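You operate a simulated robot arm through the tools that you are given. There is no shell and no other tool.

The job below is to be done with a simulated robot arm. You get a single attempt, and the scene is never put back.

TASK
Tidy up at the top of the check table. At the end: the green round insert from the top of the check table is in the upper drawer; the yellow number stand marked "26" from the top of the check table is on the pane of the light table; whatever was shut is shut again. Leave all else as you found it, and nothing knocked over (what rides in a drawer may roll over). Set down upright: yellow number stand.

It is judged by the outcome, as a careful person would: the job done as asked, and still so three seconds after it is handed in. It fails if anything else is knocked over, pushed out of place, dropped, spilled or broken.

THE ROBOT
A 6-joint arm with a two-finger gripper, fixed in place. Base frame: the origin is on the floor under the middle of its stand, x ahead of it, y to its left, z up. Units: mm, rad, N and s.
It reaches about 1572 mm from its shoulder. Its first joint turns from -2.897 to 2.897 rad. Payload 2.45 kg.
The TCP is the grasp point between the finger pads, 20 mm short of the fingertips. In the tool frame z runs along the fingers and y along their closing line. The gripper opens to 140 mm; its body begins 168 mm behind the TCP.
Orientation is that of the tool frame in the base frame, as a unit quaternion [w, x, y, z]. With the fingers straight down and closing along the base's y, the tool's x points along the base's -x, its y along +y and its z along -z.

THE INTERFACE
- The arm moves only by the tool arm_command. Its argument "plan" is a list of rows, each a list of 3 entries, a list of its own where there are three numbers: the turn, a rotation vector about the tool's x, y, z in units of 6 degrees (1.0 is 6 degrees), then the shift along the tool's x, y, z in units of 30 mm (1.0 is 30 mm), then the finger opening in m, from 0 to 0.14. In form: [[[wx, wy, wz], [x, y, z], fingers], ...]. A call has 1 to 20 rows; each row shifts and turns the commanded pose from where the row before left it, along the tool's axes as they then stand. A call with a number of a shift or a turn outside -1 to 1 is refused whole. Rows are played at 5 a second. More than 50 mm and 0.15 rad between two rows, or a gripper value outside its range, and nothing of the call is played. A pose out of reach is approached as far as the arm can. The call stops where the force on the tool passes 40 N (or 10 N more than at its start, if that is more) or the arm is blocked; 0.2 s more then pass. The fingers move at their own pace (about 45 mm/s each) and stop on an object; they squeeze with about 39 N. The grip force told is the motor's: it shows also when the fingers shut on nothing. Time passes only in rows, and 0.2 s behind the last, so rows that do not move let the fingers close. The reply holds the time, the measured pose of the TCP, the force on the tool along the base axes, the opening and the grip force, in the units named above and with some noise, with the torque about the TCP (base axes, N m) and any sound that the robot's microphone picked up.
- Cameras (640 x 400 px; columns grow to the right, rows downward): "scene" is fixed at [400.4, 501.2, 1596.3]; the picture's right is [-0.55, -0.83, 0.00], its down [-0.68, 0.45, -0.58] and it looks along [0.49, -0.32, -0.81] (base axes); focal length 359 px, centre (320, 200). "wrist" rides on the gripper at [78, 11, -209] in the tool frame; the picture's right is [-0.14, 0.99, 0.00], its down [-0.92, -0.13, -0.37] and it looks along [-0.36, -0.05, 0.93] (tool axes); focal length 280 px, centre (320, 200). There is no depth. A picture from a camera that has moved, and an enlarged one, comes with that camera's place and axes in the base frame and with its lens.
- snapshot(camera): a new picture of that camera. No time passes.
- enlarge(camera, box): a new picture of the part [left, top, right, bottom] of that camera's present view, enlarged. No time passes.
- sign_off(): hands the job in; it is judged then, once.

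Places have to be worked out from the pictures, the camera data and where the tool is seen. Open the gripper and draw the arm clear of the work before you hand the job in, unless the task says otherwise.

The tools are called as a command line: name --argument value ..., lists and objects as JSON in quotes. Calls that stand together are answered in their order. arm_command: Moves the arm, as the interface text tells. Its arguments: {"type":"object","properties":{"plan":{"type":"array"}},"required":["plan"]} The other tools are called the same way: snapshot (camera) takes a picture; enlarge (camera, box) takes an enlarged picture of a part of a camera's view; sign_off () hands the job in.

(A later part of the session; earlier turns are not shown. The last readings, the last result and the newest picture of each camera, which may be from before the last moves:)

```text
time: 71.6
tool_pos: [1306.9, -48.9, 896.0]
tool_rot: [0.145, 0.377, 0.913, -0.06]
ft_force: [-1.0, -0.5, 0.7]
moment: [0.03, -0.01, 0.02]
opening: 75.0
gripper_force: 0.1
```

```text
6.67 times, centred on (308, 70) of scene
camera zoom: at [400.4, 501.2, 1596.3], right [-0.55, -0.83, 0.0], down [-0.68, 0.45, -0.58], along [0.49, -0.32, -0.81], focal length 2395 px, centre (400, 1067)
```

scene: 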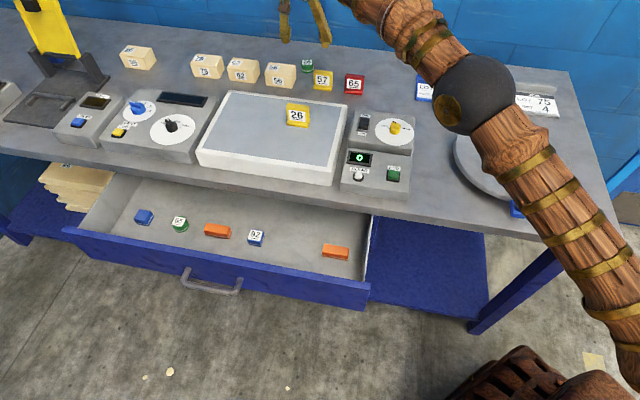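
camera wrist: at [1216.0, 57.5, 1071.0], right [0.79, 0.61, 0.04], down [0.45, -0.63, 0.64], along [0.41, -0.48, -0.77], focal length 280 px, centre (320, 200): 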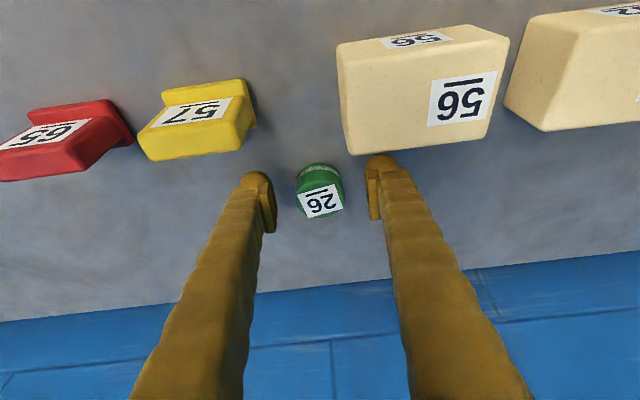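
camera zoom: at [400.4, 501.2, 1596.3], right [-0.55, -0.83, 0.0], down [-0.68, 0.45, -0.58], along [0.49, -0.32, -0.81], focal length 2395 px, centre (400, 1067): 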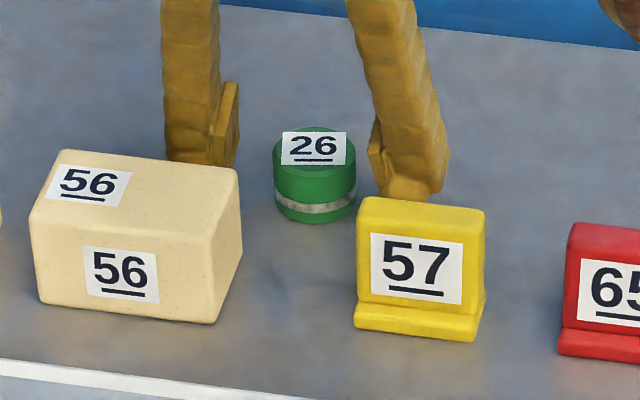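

No contact and nicely centred. I close on the insert.

arm_command --plan '[[[0, 0, 0], [0, 0, 0], 0.055], [[0, 0, 0], [0, 0, 0], 0.045], [[0, 0, 0], [0, 0, 0], 0.038], [[0, 0, 0], [0, 0, 0], 0.032], [[0, 0, 0], [0, 0, 0], 0.025], [[0, 0, 0], [0, 0, 0], 0.02], [[0, 0, 0], [0, 0, 0], 0.02]]'

snapshot --camera "wrist"

enlarge --camera "scene" --box '[260, 40, 356, 100]'

```text
time: 73.2
tool_pos: [1309.0, -47.2, 895.7]
tool_rot: [0.145, 0.377, 0.913, -0.059]
ft_force: [-0.8, 0.6, 0.0]
moment: [0.03, 0.01, -0.03]
opening: 39.7
gripper_force: 38.9
```

```text
taken
camera wrist: at [1216.0, 57.5, 1071.0], right [0.79, 0.61, 0.04], down [0.45, -0.63, 0.64], along [0.41, -0.48, -0.77], focal length 280 px, centre (320, 200)
```

wrist: 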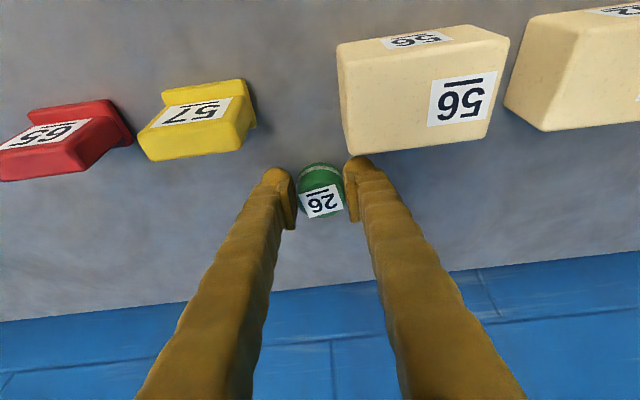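

```text
6.67 times, centred on (308, 70) of scene
camera zoom: at [400.4, 501.2, 1596.3], right [-0.55, -0.83, 0.0], down [-0.68, 0.45, -0.58], along [0.49, -0.32, -0.81], focal length 2395 px, centre (400, 1067)
```

zoom: 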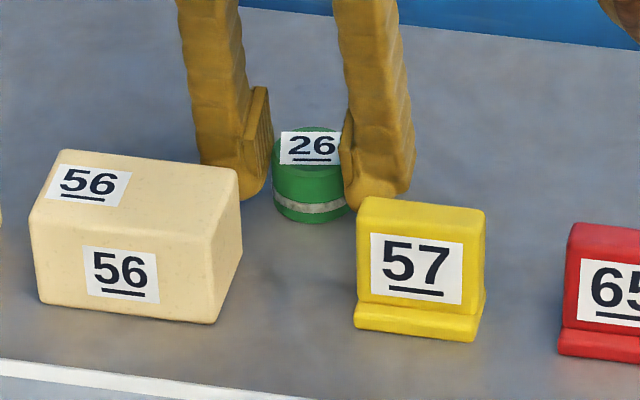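

Firm grip at 39.7 mm. I lift straight up 60 mm and check.

arm_command --plan '[[[0, 0, 0], [-0.1, 0, -0.3], 0.02], [[0, 0, 0], [-0.17, 0, -0.53], 0.02], [[0, 0, 0], [-0.17, 0, -0.53], 0.02], [[0, 0, 0], [-0.18, 0, -0.54], 0.02], [[0, 0, 0], [0, 0, 0], 0.02]]'

snapshot --camera "wrist"

enlarge --camera "scene" --box '[250, 20, 370, 95]'

```text
time: 74.4
tool_pos: [1298.1, -47.6, 953.7]
tool_rot: [0.144, 0.377, 0.913, -0.059]
ft_force: [0.2, -0.2, -1.1]
moment: [-0.01, 0.03, -0.01]
opening: 40.0
gripper_force: 39.1
out of reach, approached as far as the arm can: row 4
```

```text
taken
camera wrist: at [1207.9, 58.1, 1128.6], right [0.79, 0.61, 0.04], down [0.45, -0.63, 0.63], along [0.41, -0.48, -0.77], focal length 280 px, centre (320, 200)
```

wrist: 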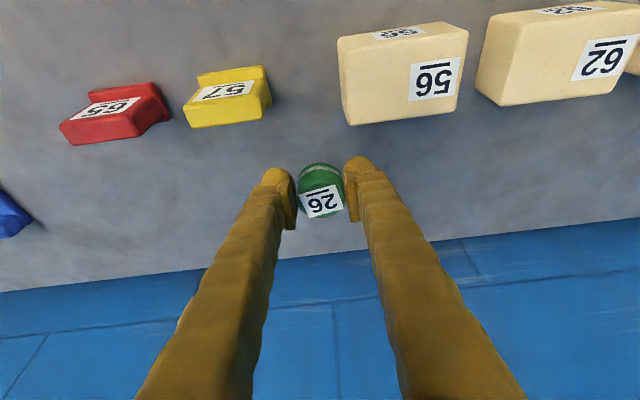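

```text
5.33 times, centred on (310, 58) of scene
camera zoom: at [400.4, 501.2, 1596.3], right [-0.55, -0.83, 0.0], down [-0.68, 0.45, -0.58], along [0.49, -0.32, -0.81], focal length 1916 px, centre (373, 960)
```

zoom: 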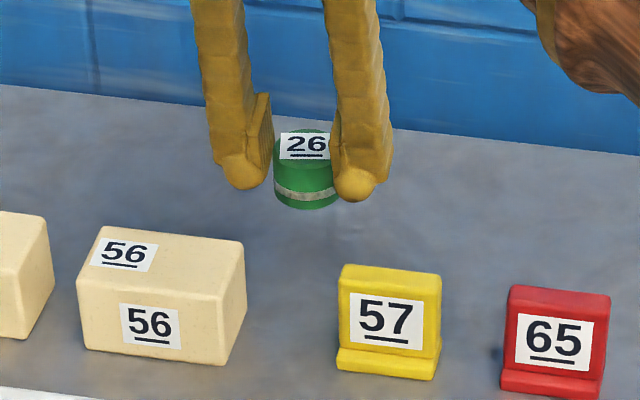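

The insert is up but the arm is at its reach limit here. I tilt out another 12° to regain reach, then rise a further 70 mm before moving back.

arm_command --plan '[[[0, -1, 0], [0, 0, 0], 0.02], [[0, -1, 0], [0, 0, 0], 0.02], [[0, 0, 0], [-0.35, 0, -0.6], 0.02], [[0, 0, 0], [-0.35, 0, -0.6], 0.02], [[0, 0, 0], [-0.35, 0, -0.6], 0.02], [[0, 0, 0], [0, 0, 0], 0.02]]'

snapshot --camera "scene"

```text
time: 75.8
tool_pos: [1299.8, -47.2, 1017.1]
tool_rot: [0.24, 0.368, 0.893, -0.099]
ft_force: [0.2, 0.3, -1.3]
moment: [0.0, 0.02, 0.01]
opening: 40.0
gripper_force: 39.2
```

```text
taken
```

scene: 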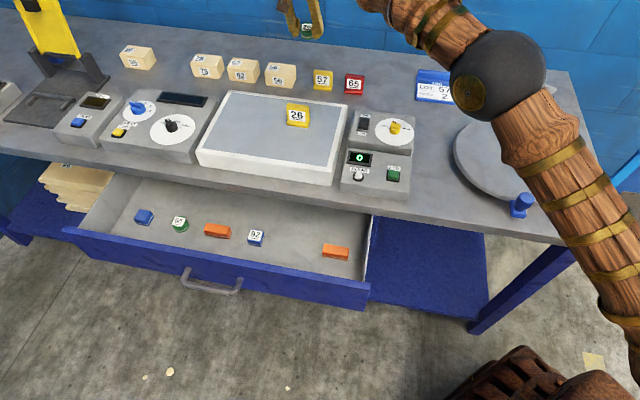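

The insert is clear. I carry it back toward the operator side, rising to about z=1095 so that it passes well over the stand on the pane.

arm_command --plan '[[[0, 0, 0], [0.36, 0, -0.71], 0.02], [[0, 0, 0], [0.36, 0, -0.71], 0.02], [[0, 0, 0], [0.36, 0, -0.71], 0.02], [[0, 0, 0], [0.36, 0, -0.71], 0.02], [[0, 0, 0], [0.36, 0, -0.71], 0.02], [[0, 0, 0], [0.36, 0, -0.71], 0.02], [[0, 0, 0], [0.8, 0, -0.47], 0.02], [[0, 0, 0], [0.8, 0, -0.47], 0.02], [[0, 0, 0], [0.8, 0, -0.47], 0.02], [[0, 0, 0], [0.8, 0, -0.47], 0.02], [[0, 0, 0], [0.8, 0, -0.47], 0.02], [[0, 0, 0], [0.8, 0, -0.47], 0.02], [[0, 0, 0], [0.8, 0, -0.47], 0.02], [[0, 0, 0], [0.8, 0, -0.47], 0.02], [[0, 0, 0], [0, 0, 0], 0.02]]'

snapshot --camera "wrist"

snapshot --camera "scene"

```text
time: 79.0
tool_pos: [1056.8, 196.3, 1096.7]
tool_rot: [0.239, 0.369, 0.893, -0.098]
ft_force: [1.1, 0.4, -1.2]
moment: [0.01, 0.04, -0.03]
opening: 39.9
gripper_force: 39.2
```

```text
taken
camera wrist: at [941.9, 324.6, 1238.4], right [0.78, 0.62, 0.07], down [0.34, -0.52, 0.78], along [0.52, -0.59, -0.62], focal length 280 px, centre (320, 200)
```

wrist: 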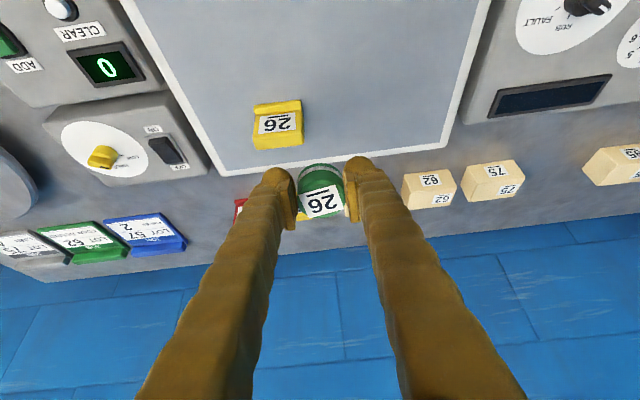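

```text
taken
```

scene: 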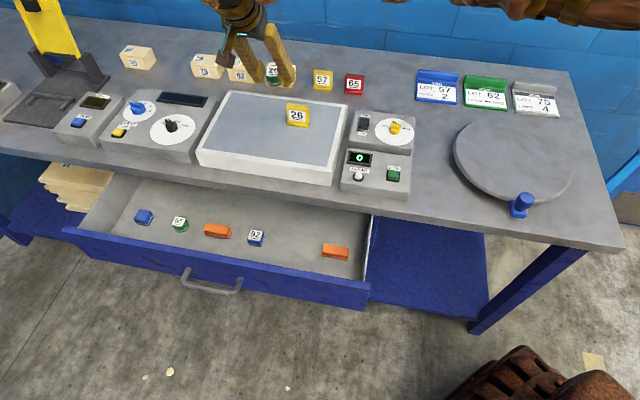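

Now I un-tilt to the 18° at which the insert was gripped (so it hangs upright) and move over the free gap in the open drawer, to about (831,310).

arm_command --plan '[[[0, 1, 0], [0, 0, 0], 0.02], [[0, 1, 0], [0, 0, 0], 0.02], [[0, 0, 0], [0.847, -0.295, -0.276], 0.02], [[0, 0, 0], [0.847, -0.295, -0.276], 0.02], [[0, 0, 0], [0.847, -0.295, -0.276], 0.02], [[0, 0, 0], [0.847, -0.295, -0.276], 0.02], [[0, 0, 0], [0.847, -0.295, -0.276], 0.02], [[0, 0, 0], [0.847, -0.295, -0.276], 0.02], [[0, 0, 0], [0.847, -0.295, -0.276], 0.02], [[0, 0, 0], [0.847, -0.295, -0.276], 0.02], [[0, 0, 0], [0.847, -0.295, -0.276], 0.02], [[0, 0, 0], [0, 0, 0], 0.02]]'

snapshot --camera "wrist"

snapshot --camera "scene"

```text
time: 81.6
tool_pos: [829.7, 306.7, 1098.2]
tool_rot: [0.144, 0.376, 0.913, -0.061]
ft_force: [-0.5, 0.0, -1.1]
moment: [-0.02, -0.01, -0.02]
opening: 39.9
gripper_force: 38.8
```

```text
taken
camera wrist: at [739.0, 413.4, 1271.9], right [0.79, 0.61, 0.04], down [0.45, -0.63, 0.64], along [0.41, -0.48, -0.77], focal length 280 px, centre (320, 200)
```

wrist: 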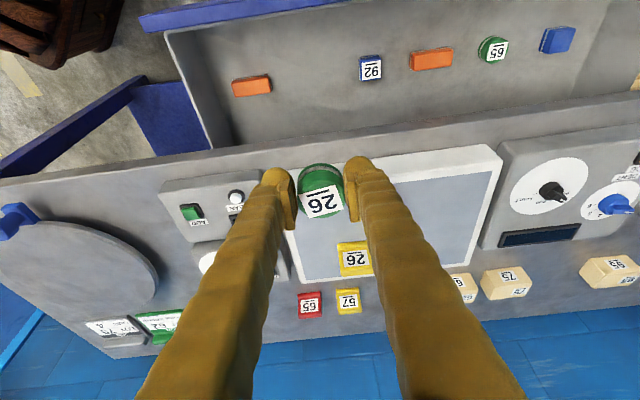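

```text
taken
```

scene: 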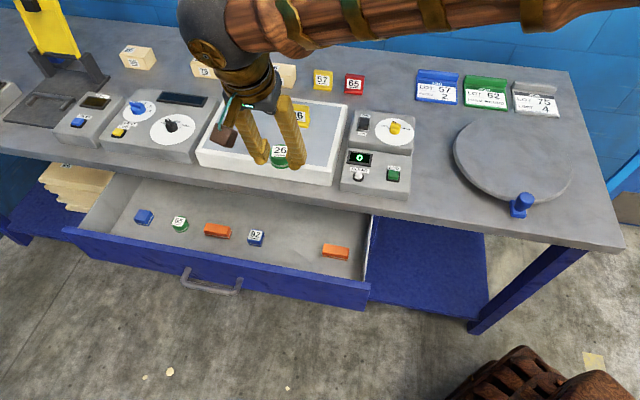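

The drop point lies in the gap, a bit nearer the orange insert; I shift 8 mm toward "92" and descend to z≈880 first.

arm_command --plan '[[[0, 0, 0], [0.2, 0.27, 0.6], 0.02], [[0, 0, 0], [0.29, 0, 0.9], 0.02], [[0, 0, 0], [0.29, 0, 0.9], 0.02], [[0, 0, 0], [0.29, 0, 0.9], 0.02], [[0, 0, 0], [0.29, 0, 0.9], 0.02], [[0, 0, 0], [0.29, 0, 0.9], 0.02], [[0, 0, 0], [0.29, 0, 0.9], 0.02], [[0, 0, 0], [0.29, 0, 0.9], 0.02], [[0, 0, 0], [0, 0, 0], 0.02]]'

snapshot --camera "wrist"

snapshot --camera "scene"

```text
time: 83.6
tool_pos: [836.9, 312.5, 877.8]
tool_rot: [0.144, 0.377, 0.913, -0.059]
ft_force: [-0.5, 0.3, -0.5]
moment: [-0.03, -0.01, 0.01]
opening: 40.0
gripper_force: 39.1
```

```text
taken
camera wrist: at [745.6, 418.1, 1052.9], right [0.79, 0.61, 0.04], down [0.45, -0.63, 0.64], along [0.41, -0.48, -0.77], focal length 280 px, centre (320, 200)
```

wrist: 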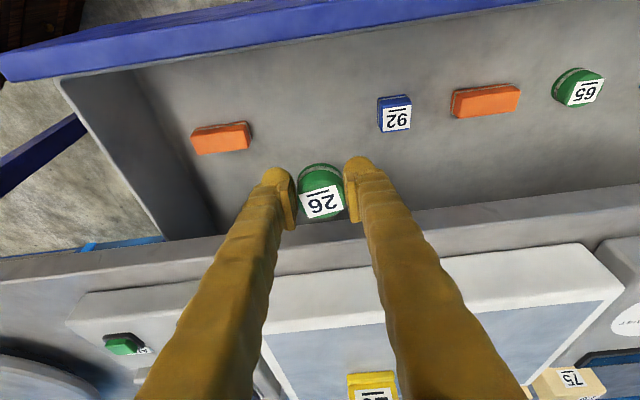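

```text
taken
```

scene: 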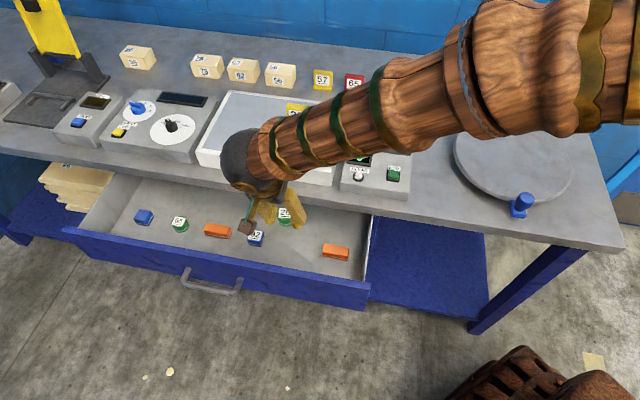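

The landing point is centred in the gap (about 62 px on each side). I descend further to z≈762.

arm_command --plan '[[[0, 0, 0], [0.25, 0, 0.75], 0.02], [[0, 0, 0], [0.25, 0, 0.75], 0.02], [[0, 0, 0], [0.25, 0, 0.75], 0.02], [[0, 0, 0], [0.25, 0, 0.75], 0.02], [[0, 0, 0], [0.2, 0, 0.65], 0.02], [[0, 0, 0], [0, 0, 0], 0.02]]'

snapshot --camera "wrist"

snapshot --camera "scene"

```text
time: 85.0
tool_pos: [836.2, 314.9, 763.1]
tool_rot: [0.145, 0.377, 0.913, -0.06]
ft_force: [0.2, -0.2, 0.0]
moment: [-0.01, -0.02, 0.02]
opening: 39.9
gripper_force: 38.8
```

```text
taken
camera wrist: at [744.9, 419.3, 938.5], right [0.79, 0.61, 0.04], down [0.45, -0.63, 0.64], along [0.41, -0.48, -0.77], focal length 280 px, centre (320, 200)
```

wrist: 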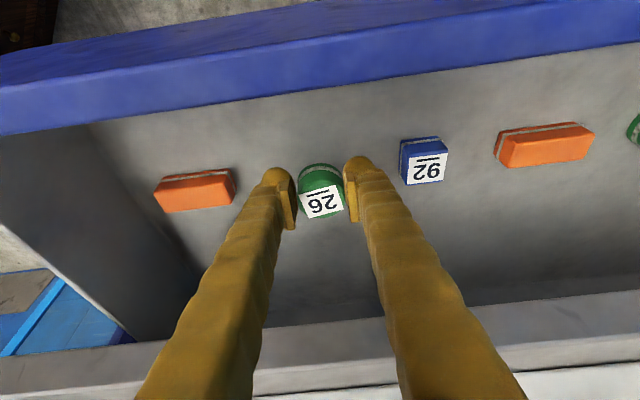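

```text
taken
```

scene: 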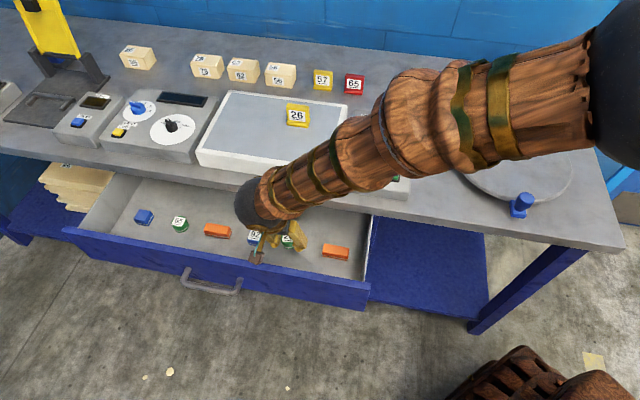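

About 20 mm of gap is expected. I creep down in 3 mm steps, watching the force.

arm_command --plan '[[[0, 0, 0], [0.03, 0, 0.095], 0.02], [[0, 0, 0], [0.03, 0, 0.095], 0.02], [[0, 0, 0], [0.03, 0, 0.095], 0.02], [[0, 0, 0], [0.03, 0, 0.095], 0.02], [[0, 0, 0], [0.03, 0, 0.095], 0.02], [[0, 0, 0], [0, 0, 0], 0.02]]'

snapshot --camera "wrist"

enlarge --camera "scene" --box '[230, 200, 350, 275]'

```text
time: 86.4
tool_pos: [837.0, 313.4, 749.1]
tool_rot: [0.144, 0.377, 0.913, -0.06]
ft_force: [-1.1, 0.0, -0.4]
moment: [0.0, 0.02, 0.02]
opening: 39.6
gripper_force: 39.6
```

```text
taken
camera wrist: at [744.9, 419.0, 923.7], right [0.79, 0.61, 0.04], down [0.45, -0.63, 0.64], along [0.41, -0.48, -0.77], focal length 280 px, centre (320, 200)
```

wrist: 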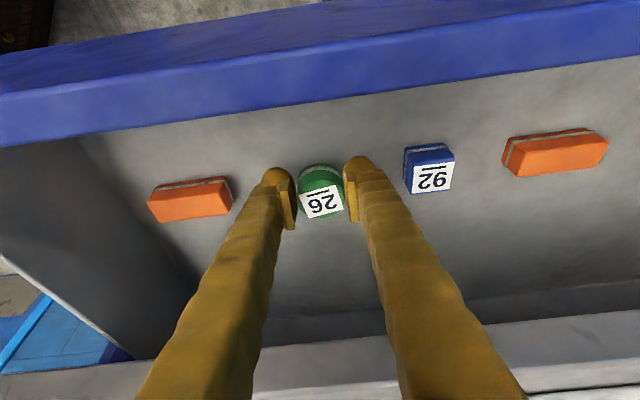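

```text
5.33 times, centred on (290, 238) of scene
camera zoom: at [400.4, 501.2, 1596.3], right [-0.55, -0.83, 0.0], down [-0.68, 0.45, -0.58], along [0.49, -0.32, -0.81], focal length 1916 px, centre (480, 0)
```

zoom: 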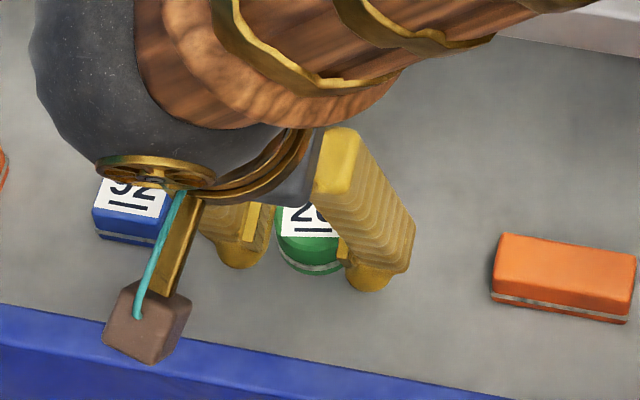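

No contact yet. I keep creeping in 2 mm steps.

arm_command --plan '[[[0, 0, 0], [0.02, 0, 0.062], 0.02], [[0, 0, 0], [0.02, 0, 0.062], 0.02], [[0, 0, 0], [0.02, 0, 0.062], 0.02], [[0, 0, 0], [0, 0, 0], 0.02]]'

enlarge --camera "wrist" --box '[240, 130, 400, 230]'

```text
time: 87.4
tool_pos: [836.8, 313.1, 742.7]
tool_rot: [0.145, 0.377, 0.913, -0.06]
ft_force: [0.3, -0.2, 0.1]
moment: [-0.01, 0.01, -0.01]
opening: 39.7
gripper_force: 39.4
```

```text
4.00 times, centred on (320, 180) of wrist
camera zoom: at [744.9, 419.0, 917.7], right [0.79, 0.61, 0.04], down [0.45, -0.63, 0.64], along [0.41, -0.48, -0.77], focal length 1122 px, centre (320, 280)
```

zoom: 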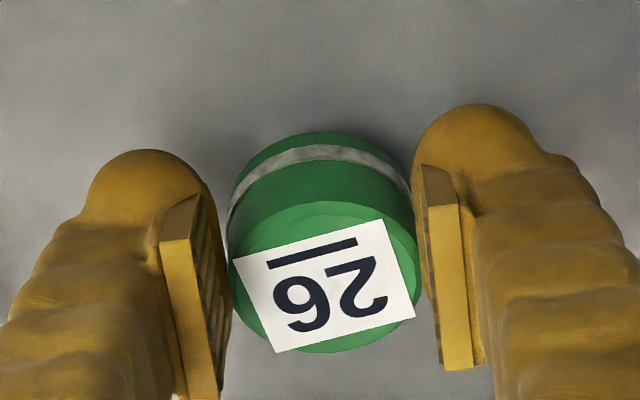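

Still free (no force). I continue in 1.5–2 mm steps.

arm_command --plan '[[[0, 0, 0], [0.018, 0, 0.055], 0.02], [[0, 0, 0], [0.018, 0, 0.055], 0.02], [[0, 0, 0], [0.018, 0, 0.055], 0.02], [[0, 0, 0], [0, 0, 0], 0.02]]'

```text
time: 88.4
tool_pos: [836.0, 313.7, 737.9]
tool_rot: [0.144, 0.378, 0.913, -0.06]
ft_force: [-0.9, -0.2, -0.3]
moment: [0.06, 0.03, -0.01]
opening: 40.0
gripper_force: 39.1
```

arm_command --plan '[[[0, 0, 0], [0.018, 0, 0.055], 0.02], [[0, 0, 0], [0.018, 0, 0.055], 0.02], [[0, 0, 0], [0.018, 0, 0.055], 0.02], [[0, 0, 0], [0, 0, 0], 0.02]]'

enlarge --camera "wrist" --box '[240, 130, 400, 230]'

```text
time: 89.4
tool_pos: [836.5, 314.3, 732.2]
tool_rot: [0.145, 0.376, 0.913, -0.059]
ft_force: [-0.1, 0.9, 0.3]
moment: [-0.03, 0.03, 0.03]
opening: 39.9
gripper_force: 38.6
```

```text
4.00 times, centred on (320, 180) of wrist
camera zoom: at [744.7, 418.9, 907.5], right [0.79, 0.61, 0.04], down [0.45, -0.63, 0.64], along [0.41, -0.48, -0.77], focal length 1122 px, centre (320, 280)
```

zoom: 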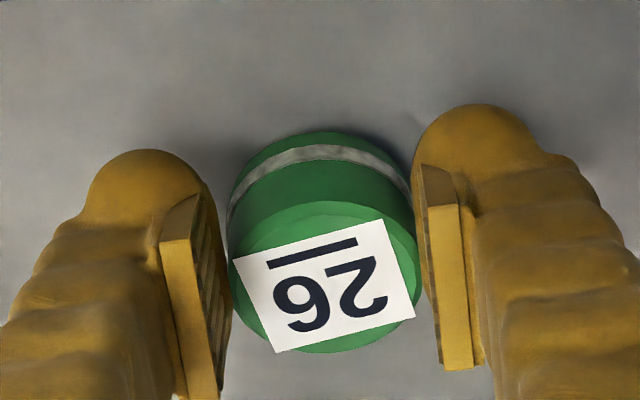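

Still no contact at z=732, but the shadow is closing in. I continue in 2 mm steps with the force guard.

arm_command --plan '[[[0, 0, 0], [0.02, 0, 0.062], 0.02], [[0, 0, 0], [0.02, 0, 0.062], 0.02], [[0, 0, 0], [0.02, 0, 0.062], 0.02], [[0, 0, 0], [0, 0, 0], 0.02]]'

enlarge --camera "wrist" --box '[240, 130, 400, 230]'

```text
time: 90.4
tool_pos: [836.4, 312.6, 727.0]
tool_rot: [0.145, 0.377, 0.913, -0.06]
ft_force: [0.2, -0.2, -0.3]
moment: [0.01, 0.08, -0.01]
opening: 39.8
gripper_force: 39.8
```

```text
4.00 times, centred on (320, 180) of wrist
camera zoom: at [744.9, 418.8, 901.5], right [0.79, 0.61, 0.04], down [0.45, -0.63, 0.64], along [0.41, -0.48, -0.77], focal length 1122 px, centre (320, 280)
```

zoom: 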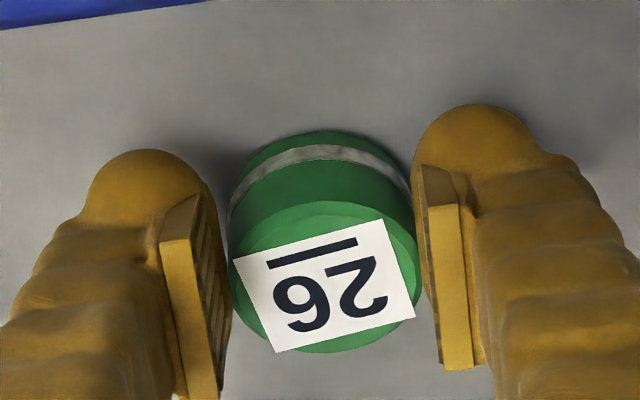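

The gap is narrowing but still no force. I continue.

arm_command --plan '[[[0, 0, 0], [0.02, 0, 0.062], 0.02], [[0, 0, 0], [0.02, 0, 0.062], 0.02], [[0, 0, 0], [0.02, 0, 0.062], 0.02], [[0, 0, 0], [0, 0, 0], 0.02]]'

snapshot --camera "wrist"

```text
time: 91.4
tool_pos: [837.4, 312.3, 721.4]
tool_rot: [0.145, 0.378, 0.913, -0.058]
ft_force: [-3.2, -4.8, 31.3]
moment: [-0.34, -0.24, -0.08]
opening: 40.0
gripper_force: 39.2
```

```text
taken
camera wrist: at [745.0, 418.7, 896.7], right [0.79, 0.61, 0.04], down [0.45, -0.63, 0.64], along [0.41, -0.48, -0.77], focal length 280 px, centre (320, 200)
```

wrist: 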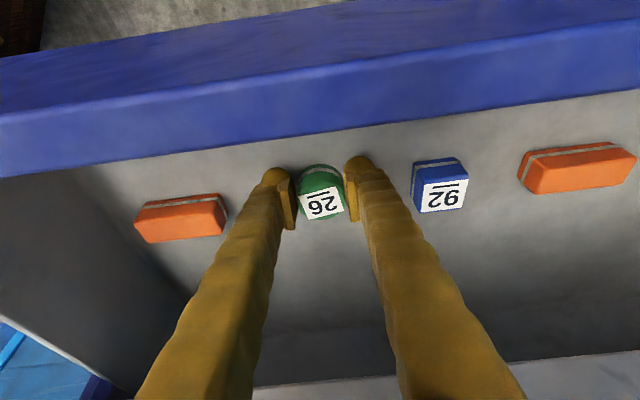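

Contact with the drawer floor (31 N). I ease up about 2 mm to relieve the pressure.

arm_command --plan '[[[0, 0, 0], [-0.02, 0, -0.062], 0.02], [[0, 0, 0], [0, 0, 0], 0.02]]'

```text
time: 92.0
tool_pos: [835.9, 314.4, 722.6]
tool_rot: [0.144, 0.377, 0.913, -0.06]
ft_force: [-0.1, 0.0, 1.9]
moment: [0.03, -0.07, 0.05]
opening: 39.9
gripper_force: 39.5
```

Pressure is relieved (2 N). I open gently to 58 mm, which leaves clearance to the neighbouring inserts.

arm_command --plan '[[[0, 0, 0], [0, 0, 0], 0.043], [[0, 0, 0], [0, 0, 0], 0.047], [[0, 0, 0], [0, 0, 0], 0.052], [[0, 0, 0], [0, 0, 0], 0.058], [[0, 0, 0], [0, 0, 0], 0.058]]'

snapshot --camera "wrist"

```text
time: 93.2
tool_pos: [836.5, 312.2, 722.0]
tool_rot: [0.144, 0.377, 0.913, -0.059]
ft_force: [-0.5, -0.4, 0.0]
moment: [-0.02, -0.03, 0.0]
opening: 58.3
gripper_force: 0.1
```

```text
taken
camera wrist: at [744.6, 418.8, 897.7], right [0.79, 0.61, 0.04], down [0.45, -0.63, 0.64], along [0.41, -0.48, -0.77], focal length 280 px, centre (320, 200)
```

wrist: 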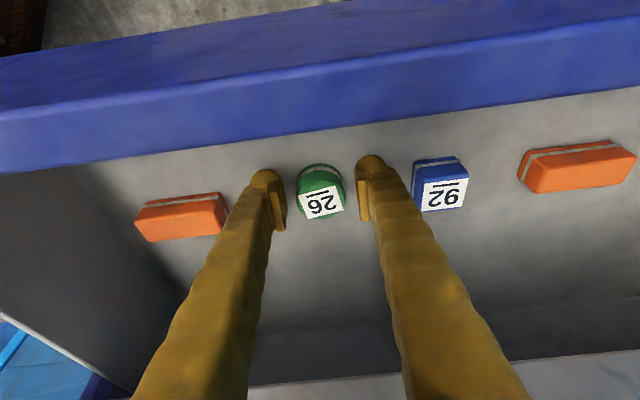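

The insert stands free in the drawer. I retreat straight up the way I came.

arm_command --plan '[[[0, 0, 0], [-0.15, 0, -0.45], 0.058], [[0, 0, 0], [-0.29, 0, -0.9], 0.058], [[0, 0, 0], [-0.29, 0, -0.9], 0.058], [[0, 0, 0], [-0.29, 0, -0.9], 0.058], [[0, 0, 0], [-0.29, 0, -0.9], 0.058], [[0, 0, 0], [-0.29, 0, -0.9], 0.058], [[0, 0, 0], [-0.29, 0, -0.9], 0.058], [[0, 0, 0], [-0.29, 0, -0.9], 0.058], [[0, 0, 0], [-0.29, 0, -0.9], 0.058], [[0, 0, 0], [-0.29, 0, -0.9], 0.058], [[0, 0, 0], [-0.29, 0, -0.9], 0.058], [[0, 0, 0], [-0.29, 0, -0.9], 0.058], [[0, 0, 0], [-0.29, 0, -0.9], 0.058], [[0, 0, 0], [-0.29, 0, -0.9], 0.058], [[0, 0, 0], [0, 0, 0], 0.058]]'

snapshot --camera "wrist"

snapshot --camera "scene"

```text
time: 96.4
tool_pos: [834.5, 313.6, 1105.6]
tool_rot: [0.144, 0.377, 0.913, -0.059]
ft_force: [-0.1, -0.2, 0.0]
moment: [0.0, 0.03, 0.01]
opening: 57.9
gripper_force: 0.0
```

```text
taken
camera wrist: at [743.3, 420.3, 1280.0], right [0.79, 0.61, 0.04], down [0.45, -0.63, 0.64], along [0.41, -0.48, -0.77], focal length 280 px, centre (320, 200)
```

wrist: 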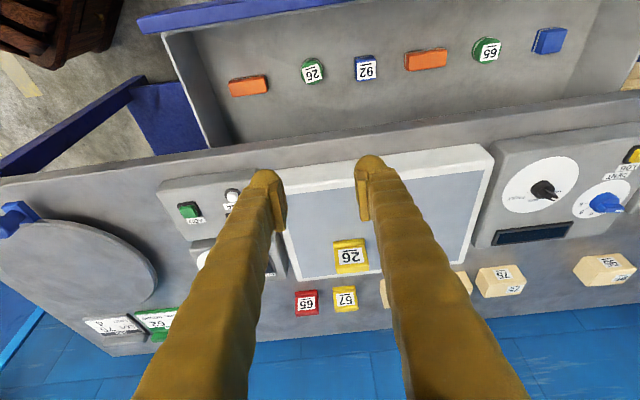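

```text
taken
```

scene: 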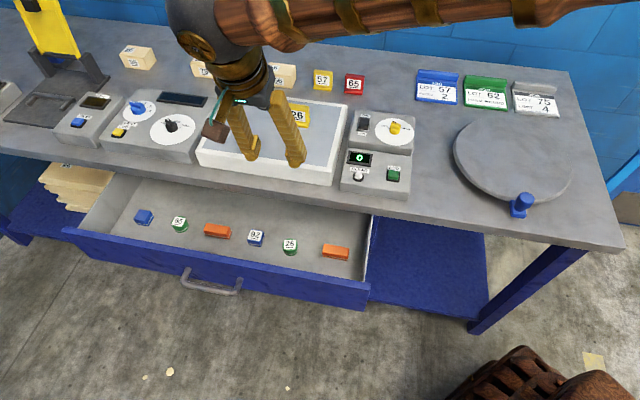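

The insert "26" stands upright in the drawer gap. Now to close the drawer: I straighten the tool, rise and rotate back to the handle orientation.

arm_command --plan '[[[0, 1, 0], [0, 0, 0], 0.06], [[0, 1, 0], [0, 0, 0], 0.06], [[0, 1, 0], [0, 0, 0], 0.06], [[0, 0, 0], [0, 0, -0.85], 0.06], [[0, 0, 0], [0, 0, -0.85], 0.06], [[0, 0, 0], [0, 0, -0.85], 0.06], [[0, 0, -1], [0, 0, 0], 0.06], [[0, 0, -1], [0, 0, 0], 0.06], [[0, 0, -1], [0, 0, 0], 0.06], [[0, 0, -1], [0, 0, 0], 0.06], [[0, 0, -1], [0, 0, 0], 0.06], [[0, 0, -1], [0, 0, 0], 0.06], [[0, 0, -1], [0, 0, 0], 0.06], [[0, 0, -1], [0, 0, 0], 0.06], [[0, 0, -1], [0, 0, 0], 0.06], [[0, 0, -1], [0, 0, 0], 0.06], [[0, 0, -1], [0, 0, 0], 0.06], [[0, 0, -1], [0, 0, 0], 0.06], [[0, 0, -1], [0, 0, 0], 0.06], [[0, 0, -1], [0, 0, 0], 0.06]]'

```text
time: 100.6
tool_pos: [835.9, 313.2, 1182.2]
tool_rot: [-0.001, -0.336, 0.942, 0.0]
ft_force: [0.4, 0.5, -0.9]
moment: [-0.02, -0.01, 0.0]
opening: 60.1
gripper_force: 0.0
```

I finish the rotation to 45° and move out in front of the open drawer at this height.

arm_command --plan '[[[0, 0, -0.96], [0, 0, 0], 0.06], [[0, 0, 0], [-0.569, 0.888, 0], 0.06], [[0, 0, 0], [-0.569, 0.888, 0], 0.06], [[0, 0, 0], [-0.569, 0.888, 0], 0.06], [[0, 0, 0], [-0.569, 0.888, 0], 0.06], [[0, 0, 0], [-0.569, 0.888, 0], 0.06], [[0, 0, 0], [-0.569, 0.888, 0], 0.06], [[0, 0, 0], [-0.569, 0.888, 0], 0.06], [[0, 0, 0], [-0.569, 0.888, 0], 0.06], [[0, 0, 0], [-0.569, 0.888, 0], 0.06], [[0, 0, 0], [0, 0, 0], 0.06]]'

snapshot --camera "scene"

```text
time: 103.0
tool_pos: [777.1, 591.7, 1182.6]
tool_rot: [0.0, -0.381, 0.925, 0.0]
ft_force: [-0.1, -0.1, 0.0]
moment: [-0.01, 0.03, -0.02]
opening: 60.3
gripper_force: 0.0
```

```text
taken
```

scene: 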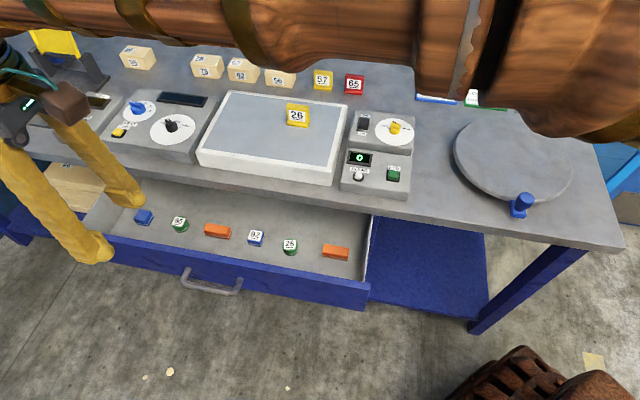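

Now I tilt the gripper to horizontal again (same as when opening).

arm_command --plan '[[[1, 0, 0], [0, 0, 0], 0.06], [[1, 0, 0], [0, 0, 0], 0.06], [[1, 0, 0], [0, 0, 0], 0.06], [[1, 0, 0], [0, 0, 0], 0.06], [[1, 0, 0], [0, 0, 0], 0.06], [[1, 0, 0], [0, 0, 0], 0.06], [[1, 0, 0], [0, 0, 0], 0.06], [[1, 0, 0], [0, 0, 0], 0.06], [[1, 0, 0], [0, 0, 0], 0.06], [[1, 0, 0], [0, 0, 0], 0.06], [[1, 0, 0], [0, 0, 0], 0.06], [[1, 0, 0], [0, 0, 0], 0.06], [[1, 0, 0], [0, 0, 0], 0.06], [[1, 0, 0], [0, 0, 0], 0.06], [[1, 0, 0], [0, 0, 0], 0.06], [[0, 0, 0], [0, 0, 0], 0.06]]'

snapshot --camera "scene"

```text
time: 106.4
tool_pos: [777.4, 593.0, 1183.0]
tool_rot: [-0.27, 0.269, -0.653, 0.654]
ft_force: [0.1, -0.5, -0.2]
moment: [-0.03, 0.03, 0.03]
opening: 59.9
gripper_force: 0.1
```

```text
taken
```

scene: 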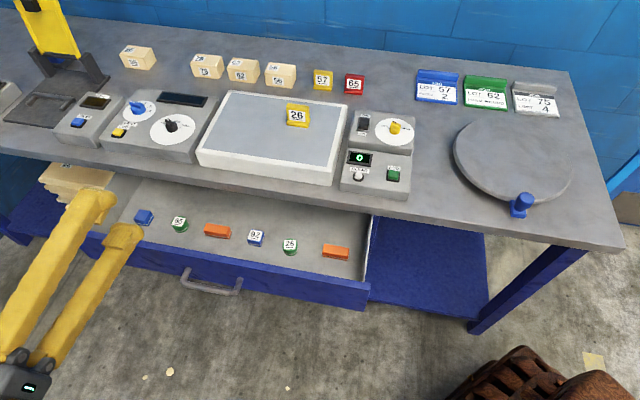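

Pose matches the earlier back-off line. I descend 439 mm to handle height in front of the open drawer.

arm_command --plan '[[[0, 0, 0], [0, 0.975, 0], 0.06], [[0, 0, 0], [0, 0.975, 0], 0.06], [[0, 0, 0], [0, 0.975, 0], 0.06], [[0, 0, 0], [0, 0.975, 0], 0.06], [[0, 0, 0], [0, 0.975, 0], 0.06], [[0, 0, 0], [0, 0.975, 0], 0.06], [[0, 0, 0], [0, 0.975, 0], 0.06], [[0, 0, 0], [0, 0.975, 0], 0.06], [[0, 0, 0], [0, 0.975, 0], 0.06], [[0, 0, 0], [0, 0.975, 0], 0.06], [[0, 0, 0], [0, 0.975, 0], 0.06], [[0, 0, 0], [0, 0.975, 0], 0.06], [[0, 0, 0], [0, 0.975, 0], 0.06], [[0, 0, 0], [0, 0.975, 0], 0.06], [[0, 0, 0], [0, 0.975, 0], 0.06], [[0, 0, 0], [0, 0, 0], 0.06]]'

snapshot --camera "wrist"

snapshot --camera "scene"

```text
time: 109.8
tool_pos: [776.1, 591.0, 744.0]
tool_rot: [0.271, -0.269, 0.654, -0.653]
ft_force: [0.0, -0.7, -0.5]
moment: [0.02, -0.05, -0.01]
opening: 60.1
gripper_force: 0.1
```

```text
taken
camera wrist: at [572.2, 684.3, 733.3], right [0.1, 0.1, -0.99], down [0.39, 0.91, 0.13], along [0.91, -0.4, 0.05], focal length 280 px, centre (320, 200)
```

wrist: 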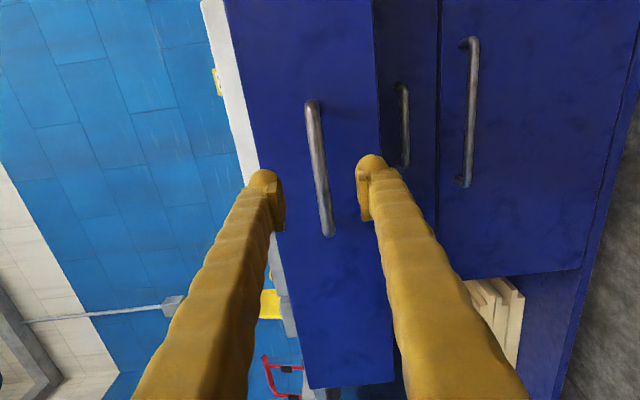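

```text
taken
```

scene: 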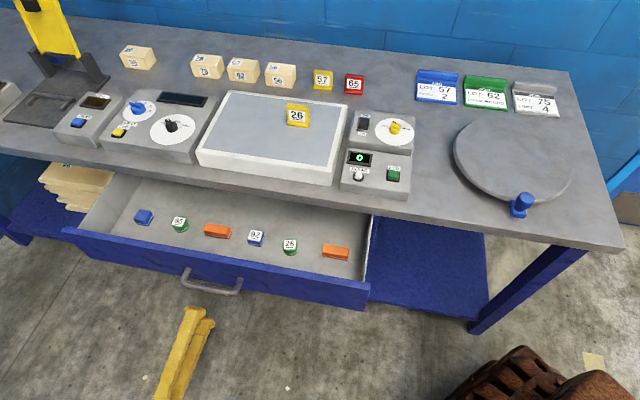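

The view is identical to when I released. I advance 78 mm so that the bar is between the pads again, then grip.

arm_command --plan '[[[0, 0, 0], [0, 0, 0.7], 0.06], [[0, 0, 0], [0, 0, 0.7], 0.06], [[0, 0, 0], [0, 0, 0.6], 0.06], [[0, 0, 0], [0, 0, 0.55], 0.06], [[0, 0, 0], [0, 0, 0], 0.06], [[0, 0, 0], [0, 0, 0], 0.04], [[0, 0, 0], [0, 0, 0], 0.03], [[0, 0, 0], [0, 0, 0], 0.02], [[0, 0, 0], [0, 0, 0], 0.012], [[0, 0, 0], [0, 0, 0], 0.005], [[0, 0, 0], [0, 0, 0], 0.005], [[0, 0, 0], [0, 0, 0], 0.005]]'

snapshot --camera "wrist"

```text
time: 112.4
tool_pos: [828.4, 538.5, 745.1]
tool_rot: [0.27, -0.27, 0.654, -0.653]
ft_force: [1.8, -0.5, -6.8]
moment: [0.06, -0.03, 0.09]
opening: 11.8
gripper_force: 38.4
```

```text
taken
camera wrist: at [626.6, 630.5, 733.4], right [0.1, 0.1, -0.99], down [0.39, 0.91, 0.13], along [0.91, -0.4, 0.05], focal length 280 px, centre (320, 200)
```

wrist: 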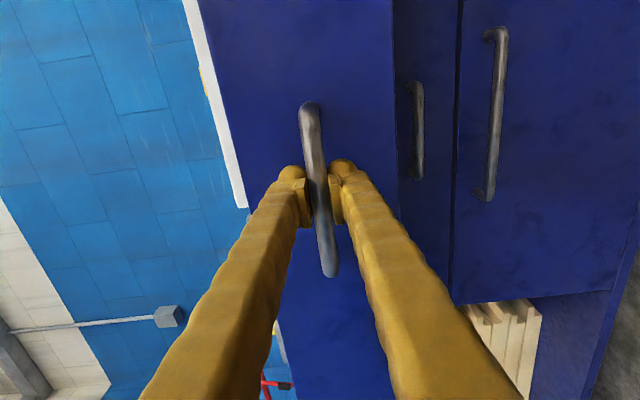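

The handle is gripped again. I push the drawer in slowly (about 12 mm per step) so the contents stay put.

arm_command --plan '[[[0, 0, 0], [0, 0, 0.15], 0.005], [[0, 0, 0], [0, 0, 0.3], 0.005], [[0, 0, 0], [0, 0, 0.4], 0.005], [[0, 0, 0], [0, 0, 0.4], 0.005], [[0, 0, 0], [0, 0, 0.4], 0.005], [[0, 0, 0], [0, 0, 0.4], 0.005], [[0, 0, 0], [0, 0, 0.4], 0.005], [[0, 0, 0], [0, 0, 0.4], 0.005], [[0, 0, 0], [0, 0, 0.3], 0.005], [[0, 0, 0], [0, 0, 0.15], 0.005], [[0, 0, 0], [0, 0, 0], 0.005]]'

enlarge --camera "scene" --box '[60, 140, 380, 340]'

```text
time: 114.8
tool_pos: [900.0, 468.3, 744.7]
tool_rot: [-0.27, 0.27, -0.653, 0.654]
ft_force: [21.5, 18.3, -3.4]
moment: [0.0, -0.01, 0.46]
opening: 11.9
gripper_force: 38.6
```

```text
2.00 times, centred on (220, 240) of scene
camera zoom: at [400.4, 501.2, 1596.3], right [-0.55, -0.83, 0.0], down [-0.68, 0.45, -0.58], along [0.49, -0.32, -0.81], focal length 719 px, centre (520, 120)
```

zoom: 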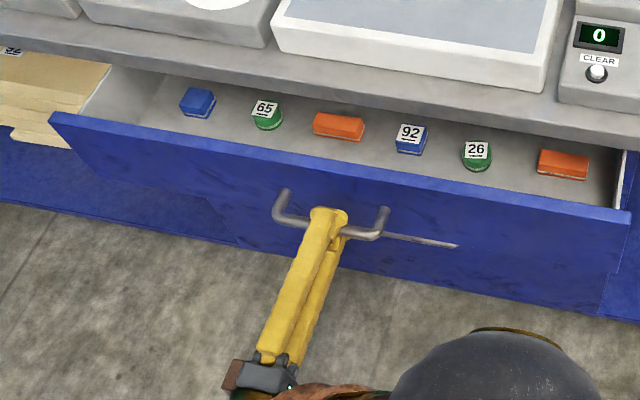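

The drawer is moving, but a sideways force of about 28 N has built up along the bar. I relieve it by shifting about 2 mm sideways before continuing.

arm_command --plan '[[[0, 0, 0], [-0.06, 0, 0], 0.005], [[0, 0, 0], [0, 0, 0], 0.005]]'

```text
time: 115.4
tool_pos: [900.6, 466.3, 743.7]
tool_rot: [-0.269, 0.27, -0.653, 0.655]
ft_force: [-12.7, -10.6, 5.0]
moment: [-0.02, -0.06, -0.05]
opening: 12.0
gripper_force: 38.4
```

Slight over-correction (-16 N). I shift back 0.7 mm and continue pushing with a tiny sideways compensation.

arm_command --plan '[[[0, 0, 0], [0.022, 0, 0.1], 0.005], [[0, 0, 0], [-0.004, 0, 0.3], 0.005], [[0, 0, 0], [-0.005, 0, 0.4], 0.005], [[0, 0, 0], [-0.005, 0, 0.4], 0.005], [[0, 0, 0], [-0.005, 0, 0.4], 0.005], [[0, 0, 0], [-0.003, 0, 0.25], 0.005], [[0, 0, 0], [0, 0, 0.1], 0.005], [[0, 0, 0], [0, 0, 0], 0.005]]'

enlarge --camera "scene" --box '[60, 140, 380, 340]'

```text
time: 117.2
tool_pos: [942.6, 426.3, 743.2]
tool_rot: [-0.269, 0.269, -0.653, 0.654]
ft_force: [-19.1, -21.5, -1.4]
moment: [0.03, -0.01, 0.01]
opening: 11.3
gripper_force: 38.8
```

```text
2.00 times, centred on (220, 240) of scene
camera zoom: at [400.4, 501.2, 1596.3], right [-0.55, -0.83, 0.0], down [-0.68, 0.45, -0.58], along [0.49, -0.32, -0.81], focal length 719 px, centre (520, 120)
```

zoom: 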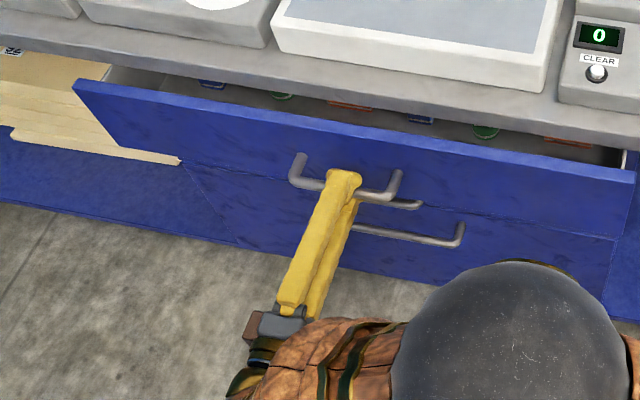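

The sideways force flipped, so I shift 1.2 mm back and push on without compensation.

arm_command --plan '[[[0, 0, 0], [0.04, 0, 0], 0.005], [[0, 0, 0], [0, 0, 0.1], 0.005], [[0, 0, 0], [0, 0, 0.3], 0.005], [[0, 0, 0], [0, 0, 0.3], 0.005], [[0, 0, 0], [0, 0, 0.3], 0.005], [[0, 0, 0], [0, 0, 0.1], 0.005], [[0, 0, 0], [0, 0, 0], 0.005]]'

```text
time: 118.8
tool_pos: [963.7, 403.4, 744.2]
tool_rot: [-0.27, 0.27, -0.653, 0.654]
ft_force: [8.1, 5.9, -10.7]
moment: [0.07, -0.02, 0.32]
opening: 11.7
gripper_force: 37.8
```

Forces are low now; about 41 mm remains. I push on 36 mm, then creep to the stop.

arm_command --plan '[[[0, 0, 0], [-0.01, 0, 0.2], 0.005], [[0, 0, 0], [0, 0, 0.3], 0.005], [[0, 0, 0], [0, 0, 0.3], 0.005], [[0, 0, 0], [0, 0, 0.25], 0.005], [[0, 0, 0], [0, 0, 0.1], 0.005], [[0, 0, 0], [0, 0, 0], 0.005]]'

enlarge --camera "scene" --box '[120, 150, 380, 312]'

```text
time: 120.2
tool_pos: [990.1, 378.8, 744.4]
tool_rot: [-0.27, 0.27, -0.653, 0.654]
ft_force: [9.7, 7.5, -14.2]
moment: [0.08, 0.0, 0.09]
opening: 11.7
gripper_force: 38.7
```

```text
2.46 times, centred on (250, 231) of scene
camera zoom: at [400.4, 501.2, 1596.3], right [-0.55, -0.83, 0.0], down [-0.68, 0.45, -0.58], along [0.49, -0.32, -0.81], focal length 884 px, centre (492, 124)
```

zoom: 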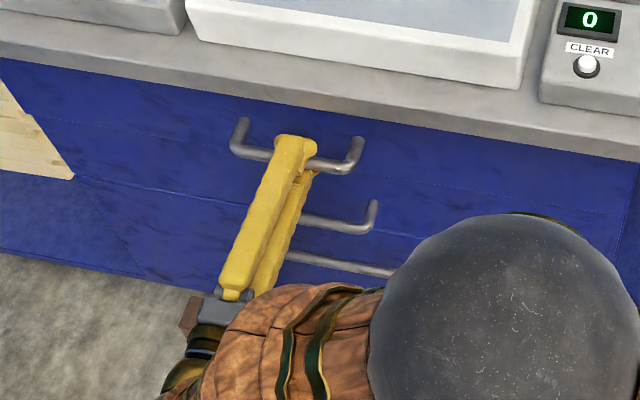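

About 2–5 mm remains. I creep in 1.5 mm steps until the drawer meets its stop.

arm_command --plan '[[[0, 0, 0], [-0.01, 0, 0.05], 0.005], [[0, 0, 0], [0, 0, 0.05], 0.005], [[0, 0, 0], [0, 0, 0], 0.005]]'

```text
time: 121.0
tool_pos: [990.1, 376.6, 742.9]
tool_rot: [-0.269, 0.269, -0.654, 0.654]
ft_force: [-2.3, 0.2, -10.6]
moment: [0.07, -0.04, -0.12]
opening: 11.7
gripper_force: 39.0
```

No stop force yet; I continue creeping.

arm_command --plan '[[[0, 0, 0], [0, 0, 0.05], 0.005], [[0, 0, 0], [0, 0, 0.05], 0.005], [[0, 0, 0], [0, 0, 0], 0.005]]'

snapshot --camera "wrist"

```text
time: 121.8
tool_pos: [993.4, 373.9, 743.6]
tool_rot: [0.271, -0.27, 0.654, -0.653]
ft_force: [-4.0, -2.3, -11.2]
moment: [0.11, -0.02, 0.02]
opening: 11.5
gripper_force: 38.7
```

```text
taken
camera wrist: at [790.0, 467.7, 733.5], right [0.1, 0.1, -0.99], down [0.39, 0.91, 0.13], along [0.91, -0.4, 0.05], focal length 280 px, centre (320, 200)
```

wrist: 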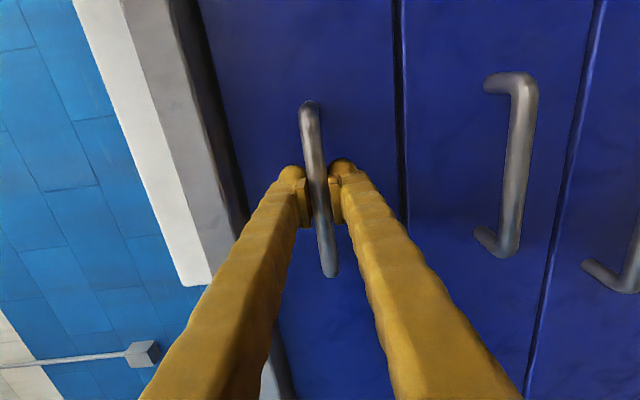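

Position nearly equals the originally shut one, but there is no stop force yet. I push a bit further to be certain it is fully shut.

arm_command --plan '[[[0, 0, 0], [0, 0, 0.05], 0.005], [[0, 0, 0], [0, 0, 0.05], 0.005], [[0, 0, 0], [0, 0, 0], 0.005]]'

enlarge --camera "wrist" --box '[370, 0, 562, 120]'

```text
time: 122.6
tool_pos: [995.1, 372.6, 743.9]
tool_rot: [0.27, -0.27, 0.654, -0.653]
ft_force: [-21.5, 19.4, -12.7]
moment: [0.06, 0.0, 0.02]
opening: 11.3
gripper_force: 38.0
```

```text
3.33 times, centred on (466, 60) of wrist
camera zoom: at [791.6, 466.3, 733.4], right [0.1, 0.1, -0.99], down [0.39, 0.91, 0.13], along [0.92, -0.4, 0.05], focal length 935 px, centre (-167, 667)
```

zoom: 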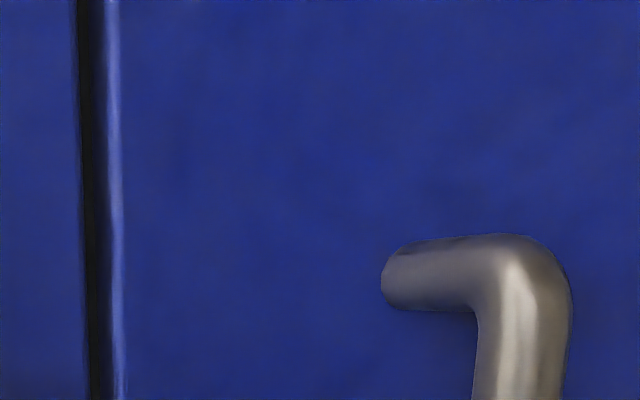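

The stop is reached (29 N against the push), so the drawer is shut. I open the fingers and back off.

arm_command --plan '[[[0, 0, 0], [0, 0, 0], 0.02], [[0, 0, 0], [0, 0, 0], 0.035], [[0, 0, 0], [0, 0, 0], 0.05], [[0, 0, 0], [0, 0, 0], 0.06], [[0, 0, 0], [0, 0, 0], 0.06], [[0, 0, 0], [0, 0, -0.4], 0.06], [[0, 0, 0], [0, 0, -0.7], 0.06], [[0, 0, 0], [0, 0, -0.9], 0.06], [[0, 0, 0], [0, 0, -0.9], 0.06], [[0, 0, 0], [0, 0, -0.9], 0.06], [[0, 0, 0], [0, 0, -0.9], 0.06], [[0, 0, 0], [0, 0, -0.9], 0.06], [[0, 0, 0], [0, 0, -0.9], 0.06], [[0, 0, 0], [0, 0, -0.9], 0.06], [[0, 0, 0], [0, 0, 0], 0.06]]'

snapshot --camera "scene"

snapshot --camera "wrist"

enlarge --camera "scene" --box '[160, 170, 400, 320]'

```text
time: 125.8
tool_pos: [839.5, 530.9, 745.0]
tool_rot: [-0.27, 0.269, -0.654, 0.654]
ft_force: [0.3, 0.2, 0.2]
moment: [0.02, -0.01, 0.01]
opening: 60.0
gripper_force: 0.1
```

```text
taken
```

scene: 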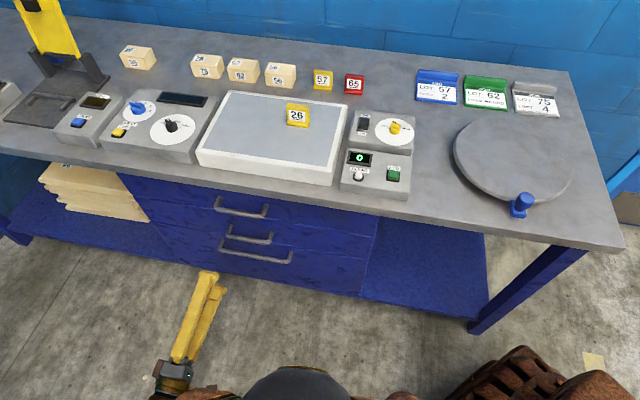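

```text
taken
camera wrist: at [635.2, 623.9, 733.2], right [0.1, 0.1, -0.99], down [0.39, 0.91, 0.13], along [0.91, -0.4, 0.05], focal length 280 px, centre (320, 200)
```

wrist: 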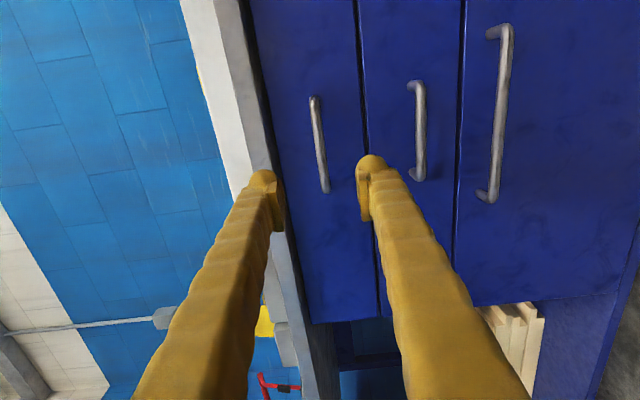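

```text
2.67 times, centred on (280, 245) of scene
camera zoom: at [400.4, 501.2, 1596.3], right [-0.55, -0.83, 0.0], down [-0.68, 0.45, -0.58], along [0.49, -0.32, -0.81], focal length 958 px, centre (427, 80)
```

zoom: 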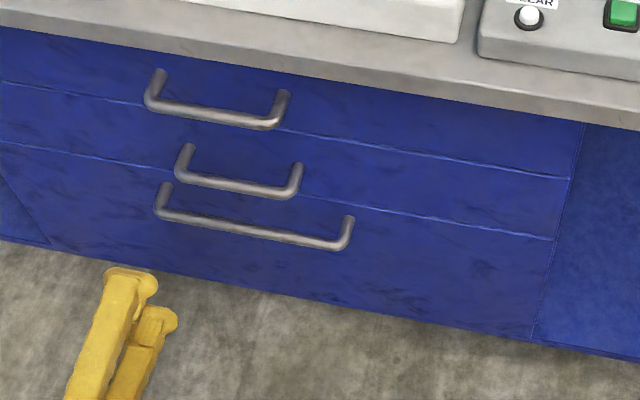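

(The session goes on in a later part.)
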